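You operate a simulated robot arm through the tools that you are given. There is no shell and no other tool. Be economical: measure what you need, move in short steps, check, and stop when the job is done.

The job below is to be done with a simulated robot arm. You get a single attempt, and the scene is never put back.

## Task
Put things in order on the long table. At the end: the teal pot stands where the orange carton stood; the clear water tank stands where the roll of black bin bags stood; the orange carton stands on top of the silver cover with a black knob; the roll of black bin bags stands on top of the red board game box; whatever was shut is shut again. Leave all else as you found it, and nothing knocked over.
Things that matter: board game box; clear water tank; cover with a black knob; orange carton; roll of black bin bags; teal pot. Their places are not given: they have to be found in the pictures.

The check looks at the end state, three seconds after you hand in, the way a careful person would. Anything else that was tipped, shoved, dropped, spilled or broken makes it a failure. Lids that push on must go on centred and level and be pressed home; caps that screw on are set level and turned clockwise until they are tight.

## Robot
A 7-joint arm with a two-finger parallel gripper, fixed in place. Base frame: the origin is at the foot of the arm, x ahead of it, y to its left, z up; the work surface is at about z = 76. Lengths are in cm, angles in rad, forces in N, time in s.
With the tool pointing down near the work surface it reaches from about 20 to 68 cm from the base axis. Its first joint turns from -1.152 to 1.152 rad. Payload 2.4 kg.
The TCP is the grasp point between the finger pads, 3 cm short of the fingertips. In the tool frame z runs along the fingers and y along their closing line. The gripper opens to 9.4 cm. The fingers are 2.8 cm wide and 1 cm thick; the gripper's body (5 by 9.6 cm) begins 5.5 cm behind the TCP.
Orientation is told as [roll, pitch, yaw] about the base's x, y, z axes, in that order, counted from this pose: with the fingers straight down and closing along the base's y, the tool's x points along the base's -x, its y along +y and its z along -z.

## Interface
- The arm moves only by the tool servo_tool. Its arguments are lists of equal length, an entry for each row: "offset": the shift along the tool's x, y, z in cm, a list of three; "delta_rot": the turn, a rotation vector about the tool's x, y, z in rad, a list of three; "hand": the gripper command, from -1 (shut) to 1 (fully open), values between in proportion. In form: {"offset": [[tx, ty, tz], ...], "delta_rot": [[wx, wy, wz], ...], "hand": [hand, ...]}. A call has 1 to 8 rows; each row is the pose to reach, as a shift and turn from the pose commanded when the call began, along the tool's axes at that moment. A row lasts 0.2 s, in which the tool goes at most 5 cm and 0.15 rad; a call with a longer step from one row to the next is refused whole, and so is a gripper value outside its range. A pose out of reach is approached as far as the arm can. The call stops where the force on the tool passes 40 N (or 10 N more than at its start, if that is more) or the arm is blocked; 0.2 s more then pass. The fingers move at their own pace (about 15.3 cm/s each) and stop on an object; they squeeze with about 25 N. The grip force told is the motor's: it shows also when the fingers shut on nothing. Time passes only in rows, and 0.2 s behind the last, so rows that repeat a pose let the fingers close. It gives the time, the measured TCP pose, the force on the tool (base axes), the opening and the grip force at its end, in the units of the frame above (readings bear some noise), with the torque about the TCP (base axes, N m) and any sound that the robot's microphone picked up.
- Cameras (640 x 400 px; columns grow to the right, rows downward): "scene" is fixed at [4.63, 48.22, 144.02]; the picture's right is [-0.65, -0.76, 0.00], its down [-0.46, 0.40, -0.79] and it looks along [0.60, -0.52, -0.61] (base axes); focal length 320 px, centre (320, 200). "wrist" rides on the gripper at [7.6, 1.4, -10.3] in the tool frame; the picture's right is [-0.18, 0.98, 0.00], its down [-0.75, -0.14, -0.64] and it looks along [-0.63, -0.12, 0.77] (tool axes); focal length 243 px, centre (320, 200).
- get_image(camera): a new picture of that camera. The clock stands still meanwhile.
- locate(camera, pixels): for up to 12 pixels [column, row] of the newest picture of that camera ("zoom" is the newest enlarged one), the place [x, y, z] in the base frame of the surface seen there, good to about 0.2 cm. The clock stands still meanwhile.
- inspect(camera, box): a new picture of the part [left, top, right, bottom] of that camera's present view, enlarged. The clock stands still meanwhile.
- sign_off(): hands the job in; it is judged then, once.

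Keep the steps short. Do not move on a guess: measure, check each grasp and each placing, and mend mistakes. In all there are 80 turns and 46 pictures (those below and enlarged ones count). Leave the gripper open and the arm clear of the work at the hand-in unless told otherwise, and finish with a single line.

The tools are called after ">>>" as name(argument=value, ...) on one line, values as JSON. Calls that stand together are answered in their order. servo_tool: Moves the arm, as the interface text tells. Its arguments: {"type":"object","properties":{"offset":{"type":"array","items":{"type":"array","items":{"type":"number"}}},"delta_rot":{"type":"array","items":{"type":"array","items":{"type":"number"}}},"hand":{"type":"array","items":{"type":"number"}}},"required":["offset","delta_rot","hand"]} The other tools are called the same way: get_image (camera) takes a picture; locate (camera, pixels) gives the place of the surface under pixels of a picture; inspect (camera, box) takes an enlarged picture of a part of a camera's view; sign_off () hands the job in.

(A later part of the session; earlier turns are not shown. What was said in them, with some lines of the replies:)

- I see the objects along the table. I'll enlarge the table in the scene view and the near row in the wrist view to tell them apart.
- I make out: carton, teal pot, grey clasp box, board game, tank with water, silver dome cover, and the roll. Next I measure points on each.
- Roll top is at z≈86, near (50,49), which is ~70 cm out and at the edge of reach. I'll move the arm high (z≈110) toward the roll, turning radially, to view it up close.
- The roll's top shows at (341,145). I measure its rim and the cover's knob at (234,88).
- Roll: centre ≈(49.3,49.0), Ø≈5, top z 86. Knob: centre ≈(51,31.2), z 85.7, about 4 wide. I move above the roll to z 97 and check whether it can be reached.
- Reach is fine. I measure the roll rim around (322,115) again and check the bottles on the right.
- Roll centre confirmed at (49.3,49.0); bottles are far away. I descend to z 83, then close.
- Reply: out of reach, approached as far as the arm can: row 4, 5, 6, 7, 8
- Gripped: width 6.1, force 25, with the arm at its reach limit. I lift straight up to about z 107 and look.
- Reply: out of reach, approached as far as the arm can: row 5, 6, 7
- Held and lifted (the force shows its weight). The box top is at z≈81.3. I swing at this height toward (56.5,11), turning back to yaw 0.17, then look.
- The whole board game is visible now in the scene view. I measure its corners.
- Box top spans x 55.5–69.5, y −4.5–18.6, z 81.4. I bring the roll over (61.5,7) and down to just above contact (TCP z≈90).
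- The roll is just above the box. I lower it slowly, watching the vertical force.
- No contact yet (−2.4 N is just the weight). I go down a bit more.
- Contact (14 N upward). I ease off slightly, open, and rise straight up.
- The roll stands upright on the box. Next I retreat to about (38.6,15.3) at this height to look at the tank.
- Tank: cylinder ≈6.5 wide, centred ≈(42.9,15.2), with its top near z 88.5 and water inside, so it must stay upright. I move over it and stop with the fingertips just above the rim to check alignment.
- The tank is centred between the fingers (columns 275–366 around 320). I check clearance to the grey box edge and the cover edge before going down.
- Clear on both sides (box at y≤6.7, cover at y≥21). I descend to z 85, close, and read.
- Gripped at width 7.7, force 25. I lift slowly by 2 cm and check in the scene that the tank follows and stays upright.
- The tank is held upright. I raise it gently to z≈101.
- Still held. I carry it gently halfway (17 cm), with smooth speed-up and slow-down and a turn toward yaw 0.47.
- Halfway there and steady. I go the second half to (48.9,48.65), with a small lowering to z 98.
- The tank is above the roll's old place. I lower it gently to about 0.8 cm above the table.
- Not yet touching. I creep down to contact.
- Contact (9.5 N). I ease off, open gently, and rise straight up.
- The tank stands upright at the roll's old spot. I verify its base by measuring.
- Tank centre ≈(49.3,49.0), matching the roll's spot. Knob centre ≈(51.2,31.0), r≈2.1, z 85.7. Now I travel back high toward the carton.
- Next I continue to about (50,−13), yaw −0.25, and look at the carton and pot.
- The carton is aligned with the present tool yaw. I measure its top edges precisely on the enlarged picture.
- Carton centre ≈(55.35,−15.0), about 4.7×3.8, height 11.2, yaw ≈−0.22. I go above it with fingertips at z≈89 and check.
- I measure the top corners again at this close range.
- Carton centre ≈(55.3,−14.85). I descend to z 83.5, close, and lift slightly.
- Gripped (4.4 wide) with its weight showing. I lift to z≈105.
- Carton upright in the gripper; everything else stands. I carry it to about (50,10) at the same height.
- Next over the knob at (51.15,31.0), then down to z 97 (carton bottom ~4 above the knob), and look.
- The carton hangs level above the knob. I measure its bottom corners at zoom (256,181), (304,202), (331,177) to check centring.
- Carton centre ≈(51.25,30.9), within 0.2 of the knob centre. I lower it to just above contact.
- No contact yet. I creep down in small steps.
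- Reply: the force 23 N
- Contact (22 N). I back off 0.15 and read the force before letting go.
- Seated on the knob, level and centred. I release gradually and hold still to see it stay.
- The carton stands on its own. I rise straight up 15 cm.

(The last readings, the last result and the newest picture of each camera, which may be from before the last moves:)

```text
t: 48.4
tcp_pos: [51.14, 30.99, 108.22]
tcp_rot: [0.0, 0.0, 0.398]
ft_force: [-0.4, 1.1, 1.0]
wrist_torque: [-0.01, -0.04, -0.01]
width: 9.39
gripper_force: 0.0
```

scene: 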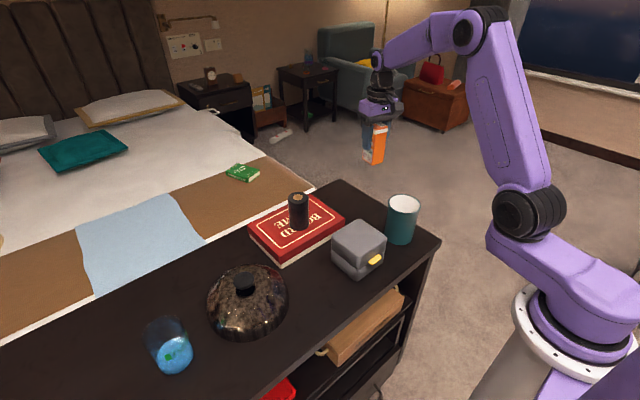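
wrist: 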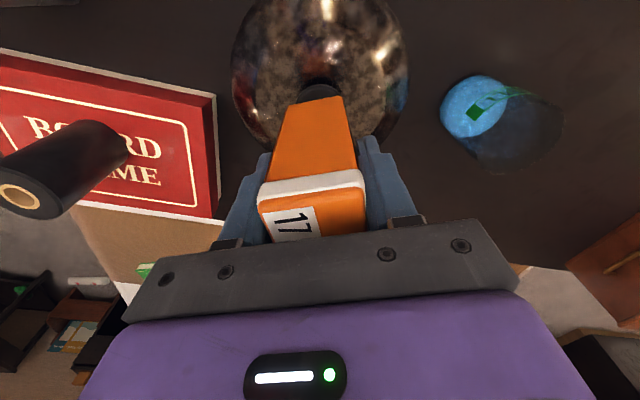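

Now I head back toward the pot: first to about (40,−2), high.

>>> servo_tool(offset=[[2.86, -3.27, 0], [5.7, -6.55, 0], [8.6, -9.8, 0], [11.45, -13.1, 0], [14.3, -16.4, 0], [17.2, -19.65, 0], [20, -22.9, 0], [22.9, -26.2, 0]], delta_rot=[[0, 0, 0.08], [0, 0, 0.16], [0, 0, 0.24], [0, 0, 0.32], [0, 0, 0.4], [0, 0, 0.48], [0, 0, 0.56], [0, 0, 0.64]], hand=[1, 1, 1, 1, 1, 1, 1, 1])

>>> get_image(camera="wrist")

```text
t: 50.2
tcp_pos: [40.21, -2.43, 108.3]
tcp_rot: [0.002, 0.001, -0.24]
ft_force: [0.8, -0.3, -0.2]
wrist_torque: [0.01, -0.03, -0.01]
width: 9.41
gripper_force: 0.1
```

```text
16 pictures are left
```

wrist: 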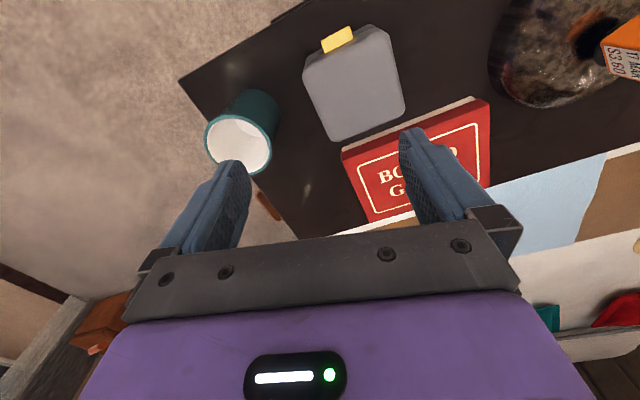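

The pot's mouth shows at (239,145). I measure rim points.

>>> locate(camera="wrist", pixels=[[207, 145], [215, 160], [240, 118], [220, 122], [262, 130], [271, 155], [270, 168], [255, 173], [240, 143], [275, 125], [262, 92]])

>>> inspect(camera="wrist", box=[190, 80, 300, 180])

```text
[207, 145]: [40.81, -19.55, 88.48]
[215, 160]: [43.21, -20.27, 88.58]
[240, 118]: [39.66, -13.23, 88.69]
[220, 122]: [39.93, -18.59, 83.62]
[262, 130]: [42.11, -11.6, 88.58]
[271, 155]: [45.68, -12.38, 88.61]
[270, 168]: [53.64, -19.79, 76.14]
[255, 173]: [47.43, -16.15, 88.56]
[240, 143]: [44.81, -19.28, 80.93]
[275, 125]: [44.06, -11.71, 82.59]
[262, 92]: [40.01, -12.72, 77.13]
```

```text
4.00 times, centred on (245, 130) of wrist
```

zoom: 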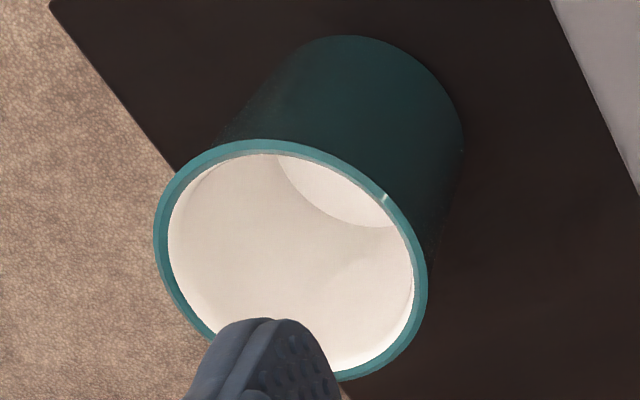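

Rim centre ≈(43.1,−15.9), diameter near 9, so I need to know whether it fits in the 9.4 opening. I measure the outermost rim points.

>>> locate(camera="zoom", pixels=[[155, 240], [157, 270], [426, 280], [425, 300], [280, 142], [345, 377], [182, 176], [205, 156], [405, 345], [390, 205], [195, 322], [163, 210]])

```text
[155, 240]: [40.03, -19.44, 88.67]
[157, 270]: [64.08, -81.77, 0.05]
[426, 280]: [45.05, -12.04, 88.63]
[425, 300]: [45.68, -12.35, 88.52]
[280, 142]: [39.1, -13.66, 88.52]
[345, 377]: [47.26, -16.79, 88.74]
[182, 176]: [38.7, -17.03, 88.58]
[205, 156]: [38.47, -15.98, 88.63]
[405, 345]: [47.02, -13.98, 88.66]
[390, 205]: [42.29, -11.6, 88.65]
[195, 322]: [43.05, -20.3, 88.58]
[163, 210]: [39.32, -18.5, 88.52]
```

Outer diameter ≈9.0, too tight for a diametric grasp, so I'll pinch the rim wall on its +y side. I move above rim point (44.0,−11.8) with an opening of about 4 and tips at z 91, then check.

>>> servo_tool(offset=[[-2, -2.7, 0], [-4, -5.4, 1], [-5.87, -8.17, 3], [-5.87, -8.17, 7], [-5.87, -8.17, 11], [-5.87, -8.17, 14.3], [-5.87, -8.17, 14.3]], delta_rot=[[0, 0, 0], [0, 0, 0], [0, 0, 0], [0, 0, 0], [0, 0, 0], [0, 0, 0], [0, 0, 0]], hand=[0.5, 0, -0.1, -0.1, -0.1, -0.1, -0.1])

>>> get_image(camera="wrist")

>>> inspect(camera="scene", box=[330, 150, 470, 260])

```text
t: 51.8
tcp_pos: [44.06, -11.64, 93.71]
tcp_rot: [0.0, 0.0, -0.239]
ft_force: [0.0, 0.9, 0.2]
wrist_torque: [0.0, -0.02, 0.0]
width: 4.22
gripper_force: 0.0
```

```text
14 pictures are left
```

wrist: 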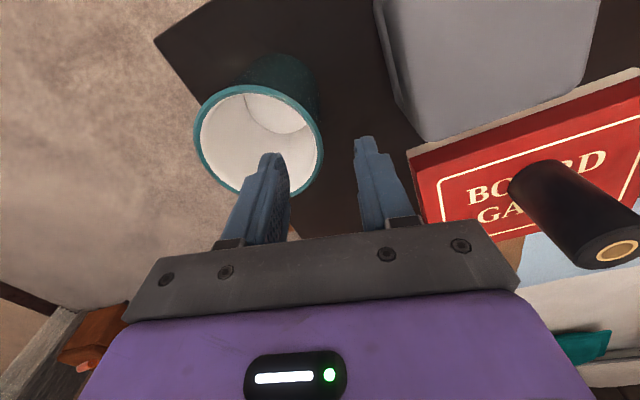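

```text
3.64 times, centred on (400, 205) of scene
```

zoom: 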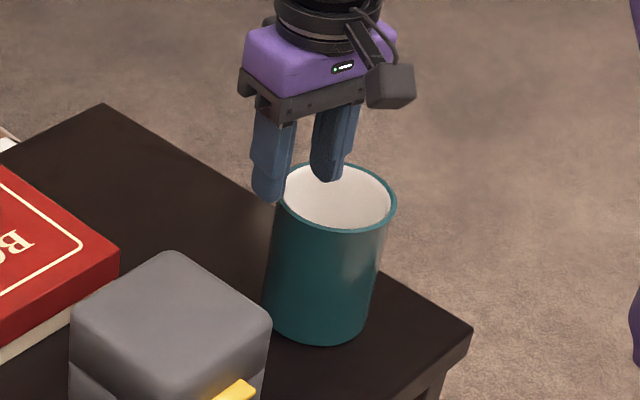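

The fingers straddle the rim wall, one inside and one outside with clearance. I descend to z 85.6 and close.

>>> servo_tool(offset=[[0, 0, 2.5], [0, 0, 5], [0, 0, 7], [0, 0, 8.1], [0, 0, 8.1], [0, 0, 8.1], [0, 0, 8.1], [0, 0, 8.1]], delta_rot=[[0, 0, 0], [0, 0, 0], [0, 0, 0], [0, 0, 0], [0, 0, 0], [0, 0, 0], [0, 0, 0], [0, 0, 0]], hand=[-0.1, -0.1, -0.1, -0.1, -0.5, -0.7, -1, -1])

```text
t: 53.6
tcp_pos: [44.0, -11.47, 85.78]
tcp_rot: [0.0, -0.001, -0.237]
ft_force: [-0.6, -2.6, 4.4]
wrist_torque: [-0.65, 0.17, 0.07]
width: 1.2
gripper_force: 25.2
```

The wall is pinched (width 1.2, 25 N). I lift 2 cm slowly and look at how the pot hangs.

>>> servo_tool(offset=[[0, 0, -0.4], [0, 0, -0.8], [0, 0, -1.4], [0, 0, -2], [0, 0, -2]], delta_rot=[[0, 0, 0], [0, 0, 0], [0, 0, 0], [0, 0, 0], [0, 0, 0]], hand=[-1, -1, -1, -1, -1])

>>> inspect(camera="scene", box=[330, 150, 470, 260])

```text
t: 54.8
tcp_pos: [43.97, -11.53, 87.77]
tcp_rot: [0.001, 0.001, -0.239]
ft_force: [0.2, 0.5, -2.2]
wrist_torque: [0.14, -0.01, 0.01]
width: 1.19
gripper_force: 24.9
```

```text
3.64 times, centred on (400, 205) of scene
```

zoom: 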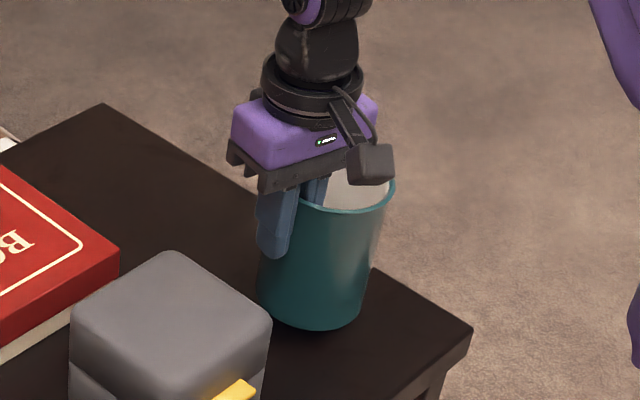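

The pot hangs level. I lift 2 more and carry it to put its centre over (55.3,−14.85).

>>> servo_tool(offset=[[-0.5, 0.1, -1], [-2, 0.6, -2], [-4.5, 1.4, -2], [-7, 2.2, -2], [-9.3, 3, -2], [-11, 3.5, -2], [-11.79, 3.77, -2], [-11.79, 3.77, -2]], delta_rot=[[0, 0, 0], [0, 0, 0], [0, 0, 0], [0, 0, 0], [0, 0, 0], [0, 0, 0], [0, 0, 0], [0, 0, 0]], hand=[-1, -1, -1, -1, -1, -1, -1, -1])

>>> get_image(camera="wrist")

>>> inspect(camera="scene", box=[310, 130, 450, 240])

```text
t: 56.6
tcp_pos: [56.66, -10.61, 89.85]
tcp_rot: [0.0, 0.0, -0.239]
ft_force: [-0.7, -0.1, -2.7]
wrist_torque: [0.11, -0.05, 0.0]
width: 1.19
gripper_force: 24.6
```

```text
11 pictures are left
```

wrist: 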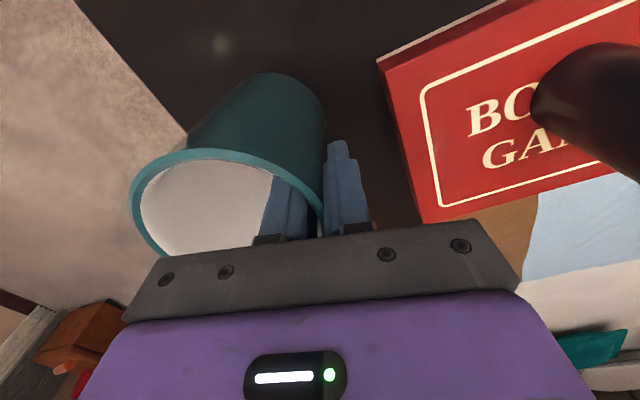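

```text
3.64 times, centred on (380, 185) of scene
```

zoom: 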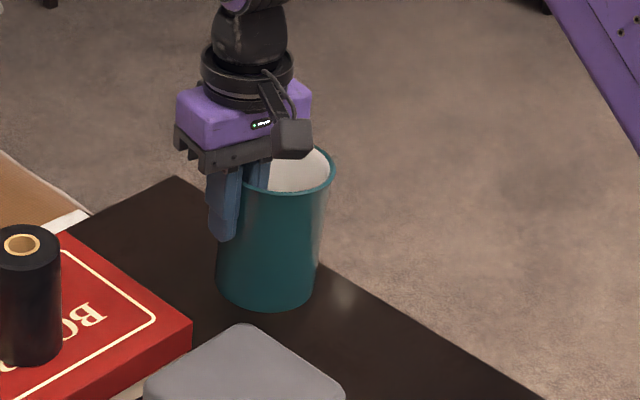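

Pot level and hovering. I check where its rim is now and where the table's end lies.

>>> locate(camera="wrist", pixels=[[135, 195], [133, 215], [200, 153], [250, 160], [275, 172], [155, 167], [190, 130], [140, 62], [125, 55], [148, 243]])

>>> locate(camera="zoom", pixels=[[330, 272], [420, 325], [175, 182], [332, 175], [305, 150], [318, 190]])

```text
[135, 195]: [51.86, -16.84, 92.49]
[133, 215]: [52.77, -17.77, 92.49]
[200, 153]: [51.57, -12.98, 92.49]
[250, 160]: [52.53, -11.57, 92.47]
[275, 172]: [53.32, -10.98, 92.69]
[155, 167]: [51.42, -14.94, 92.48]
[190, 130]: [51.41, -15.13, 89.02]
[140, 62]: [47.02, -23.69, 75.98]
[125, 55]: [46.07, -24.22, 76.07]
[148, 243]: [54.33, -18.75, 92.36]
```

```text
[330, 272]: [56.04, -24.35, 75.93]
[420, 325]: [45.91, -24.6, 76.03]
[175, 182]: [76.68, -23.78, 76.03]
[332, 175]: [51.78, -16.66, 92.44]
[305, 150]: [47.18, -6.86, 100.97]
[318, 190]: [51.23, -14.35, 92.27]
```

Pot centre now ≈(55.7,−14.65); the table end is at y −24, so there's room. I shift by (−0.4,−0.2) and lower 3.4.

>>> servo_tool(offset=[[0.2, -0.2, 0.4], [0.36, -0.28, 1.2], [0.36, -0.28, 2], [0.36, -0.28, 2.8], [0.36, -0.28, 3.4], [0.36, -0.28, 3.4]], delta_rot=[[0, 0, 0], [0, 0, 0], [0, 0, 0], [0, 0, 0], [0, 0, 0], [0, 0, 0]], hand=[-1, -1, -1, -1, -1, -1])

```text
t: 58.0
tcp_pos: [55.97, -10.79, 86.49]
tcp_rot: [0.0, 0.0, -0.239]
ft_force: [0.0, 0.8, -4.2]
wrist_torque: [0.12, -0.03, 0.0]
width: 1.2
gripper_force: 24.8
```

No contact yet. I creep down.

>>> servo_tool(offset=[[0, 0, 0.2], [0, 0, 0.4], [0, 0, 0.55], [0, 0, 0.65], [0, 0, 0.65]], delta_rot=[[0, 0, 0], [0, 0, 0], [0, 0, 0], [0, 0, 0], [0, 0, 0]], hand=[-1, -1, -1, -1, -1])

```text
t: 59.2
tcp_pos: [56.16, -10.81, 85.88]
tcp_rot: [0.002, -0.003, -0.237]
ft_force: [2.3, 7.7, 17.6]
wrist_torque: [-0.55, 0.48, -0.1]
width: 1.2
gripper_force: 25.3
```

Contact (17 N). I ease off a little, open to about 4 cm, and rise straight.

>>> servo_tool(offset=[[0, 0, -0.12], [0, 0, -0.12], [0, 0, -0.12], [0, 0, -0.12], [0, 0, -0.12], [0, 0, -3], [0, 0, -7], [0, 0, -11]], delta_rot=[[0, 0, 0], [0, 0, 0], [0, 0, 0], [0, 0, 0], [0, 0, 0], [0, 0, 0], [0, 0, 0], [0, 0, 0]], hand=[-1, -0.5, -0.2, -0.1, -0.1, -0.1, -0.1, -0.1])

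>>> get_image(camera="wrist")

```text
t: 61.0
tcp_pos: [55.95, -10.72, 96.96]
tcp_rot: [0.0, 0.0, -0.239]
ft_force: [-0.5, -0.4, 0.7]
wrist_torque: [-0.03, -0.02, 0.03]
width: 4.23
gripper_force: 0.2
```

```text
9 pictures are left
```

wrist: 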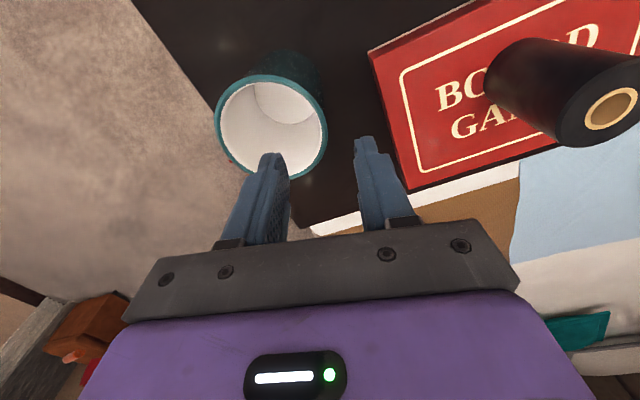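

The pot stands released. I measure its rim to verify the centre.

>>> locate(camera="wrist", pixels=[[217, 130], [220, 108], [245, 82], [275, 76], [308, 87], [325, 115], [326, 145], [310, 171], [228, 150]])

```text
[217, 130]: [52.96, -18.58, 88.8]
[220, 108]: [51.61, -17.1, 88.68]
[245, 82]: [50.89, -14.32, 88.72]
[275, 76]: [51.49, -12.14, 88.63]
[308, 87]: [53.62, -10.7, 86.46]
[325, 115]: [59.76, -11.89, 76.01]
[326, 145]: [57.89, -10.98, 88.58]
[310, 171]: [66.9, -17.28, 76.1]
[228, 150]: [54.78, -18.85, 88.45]
```

Pot centre ≈(55.25,−14.6), on the carton's old spot, level at z 88.6. I rise, open the gripper, draw back, and take a last look.

>>> servo_tool(offset=[[0, 0, -4], [0, 0, -8], [0, 0, -12], [4, 0, -14], [8, 0, -15], [12, 0, -16], [14, 0, -16], [14, 0, -16]], delta_rot=[[0, 0, 0], [0, 0, 0], [0, 0, 0], [0, 0, 0], [0, 0, 0], [0, 0, 0], [0, 0, 0], [0, 0, 0]], hand=[-0.1, 0.2, 1, 1, 1, 1, 1, 1])

>>> get_image(camera="scene")

>>> inspect(camera="scene", box=[130, 180, 450, 380])

```text
t: 62.8
tcp_pos: [42.57, -7.35, 112.88]
tcp_rot: [0.002, 0.001, -0.239]
ft_force: [-0.3, -0.7, 0.0]
wrist_torque: [0.01, -0.04, 0.03]
width: 9.39
gripper_force: 0.1
```

```text
8 pictures are left
```

scene: 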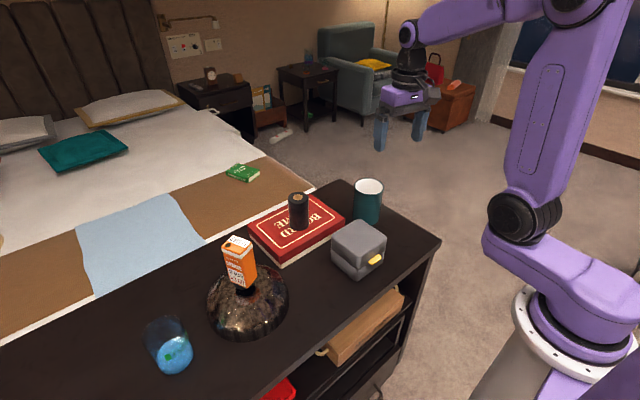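

```text
2.00 times, centred on (290, 280) of scene
```

zoom: 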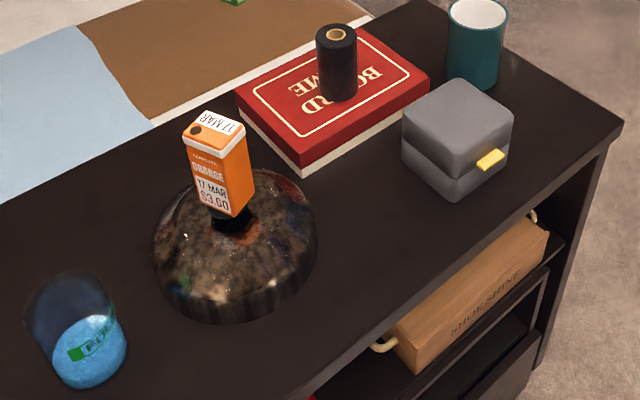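

Everything is in place and upright, the grey box was never opened and is still shut, and the arm is clear with the gripper open. I hand in.

>>> sign_off()

```text
The job is handed in.
```

Done: the pot is on the carton's old spot, the tank is on the roll's old spot, the carton is on the cover's knob, the roll is on the board game box, and nothing else was disturbed.
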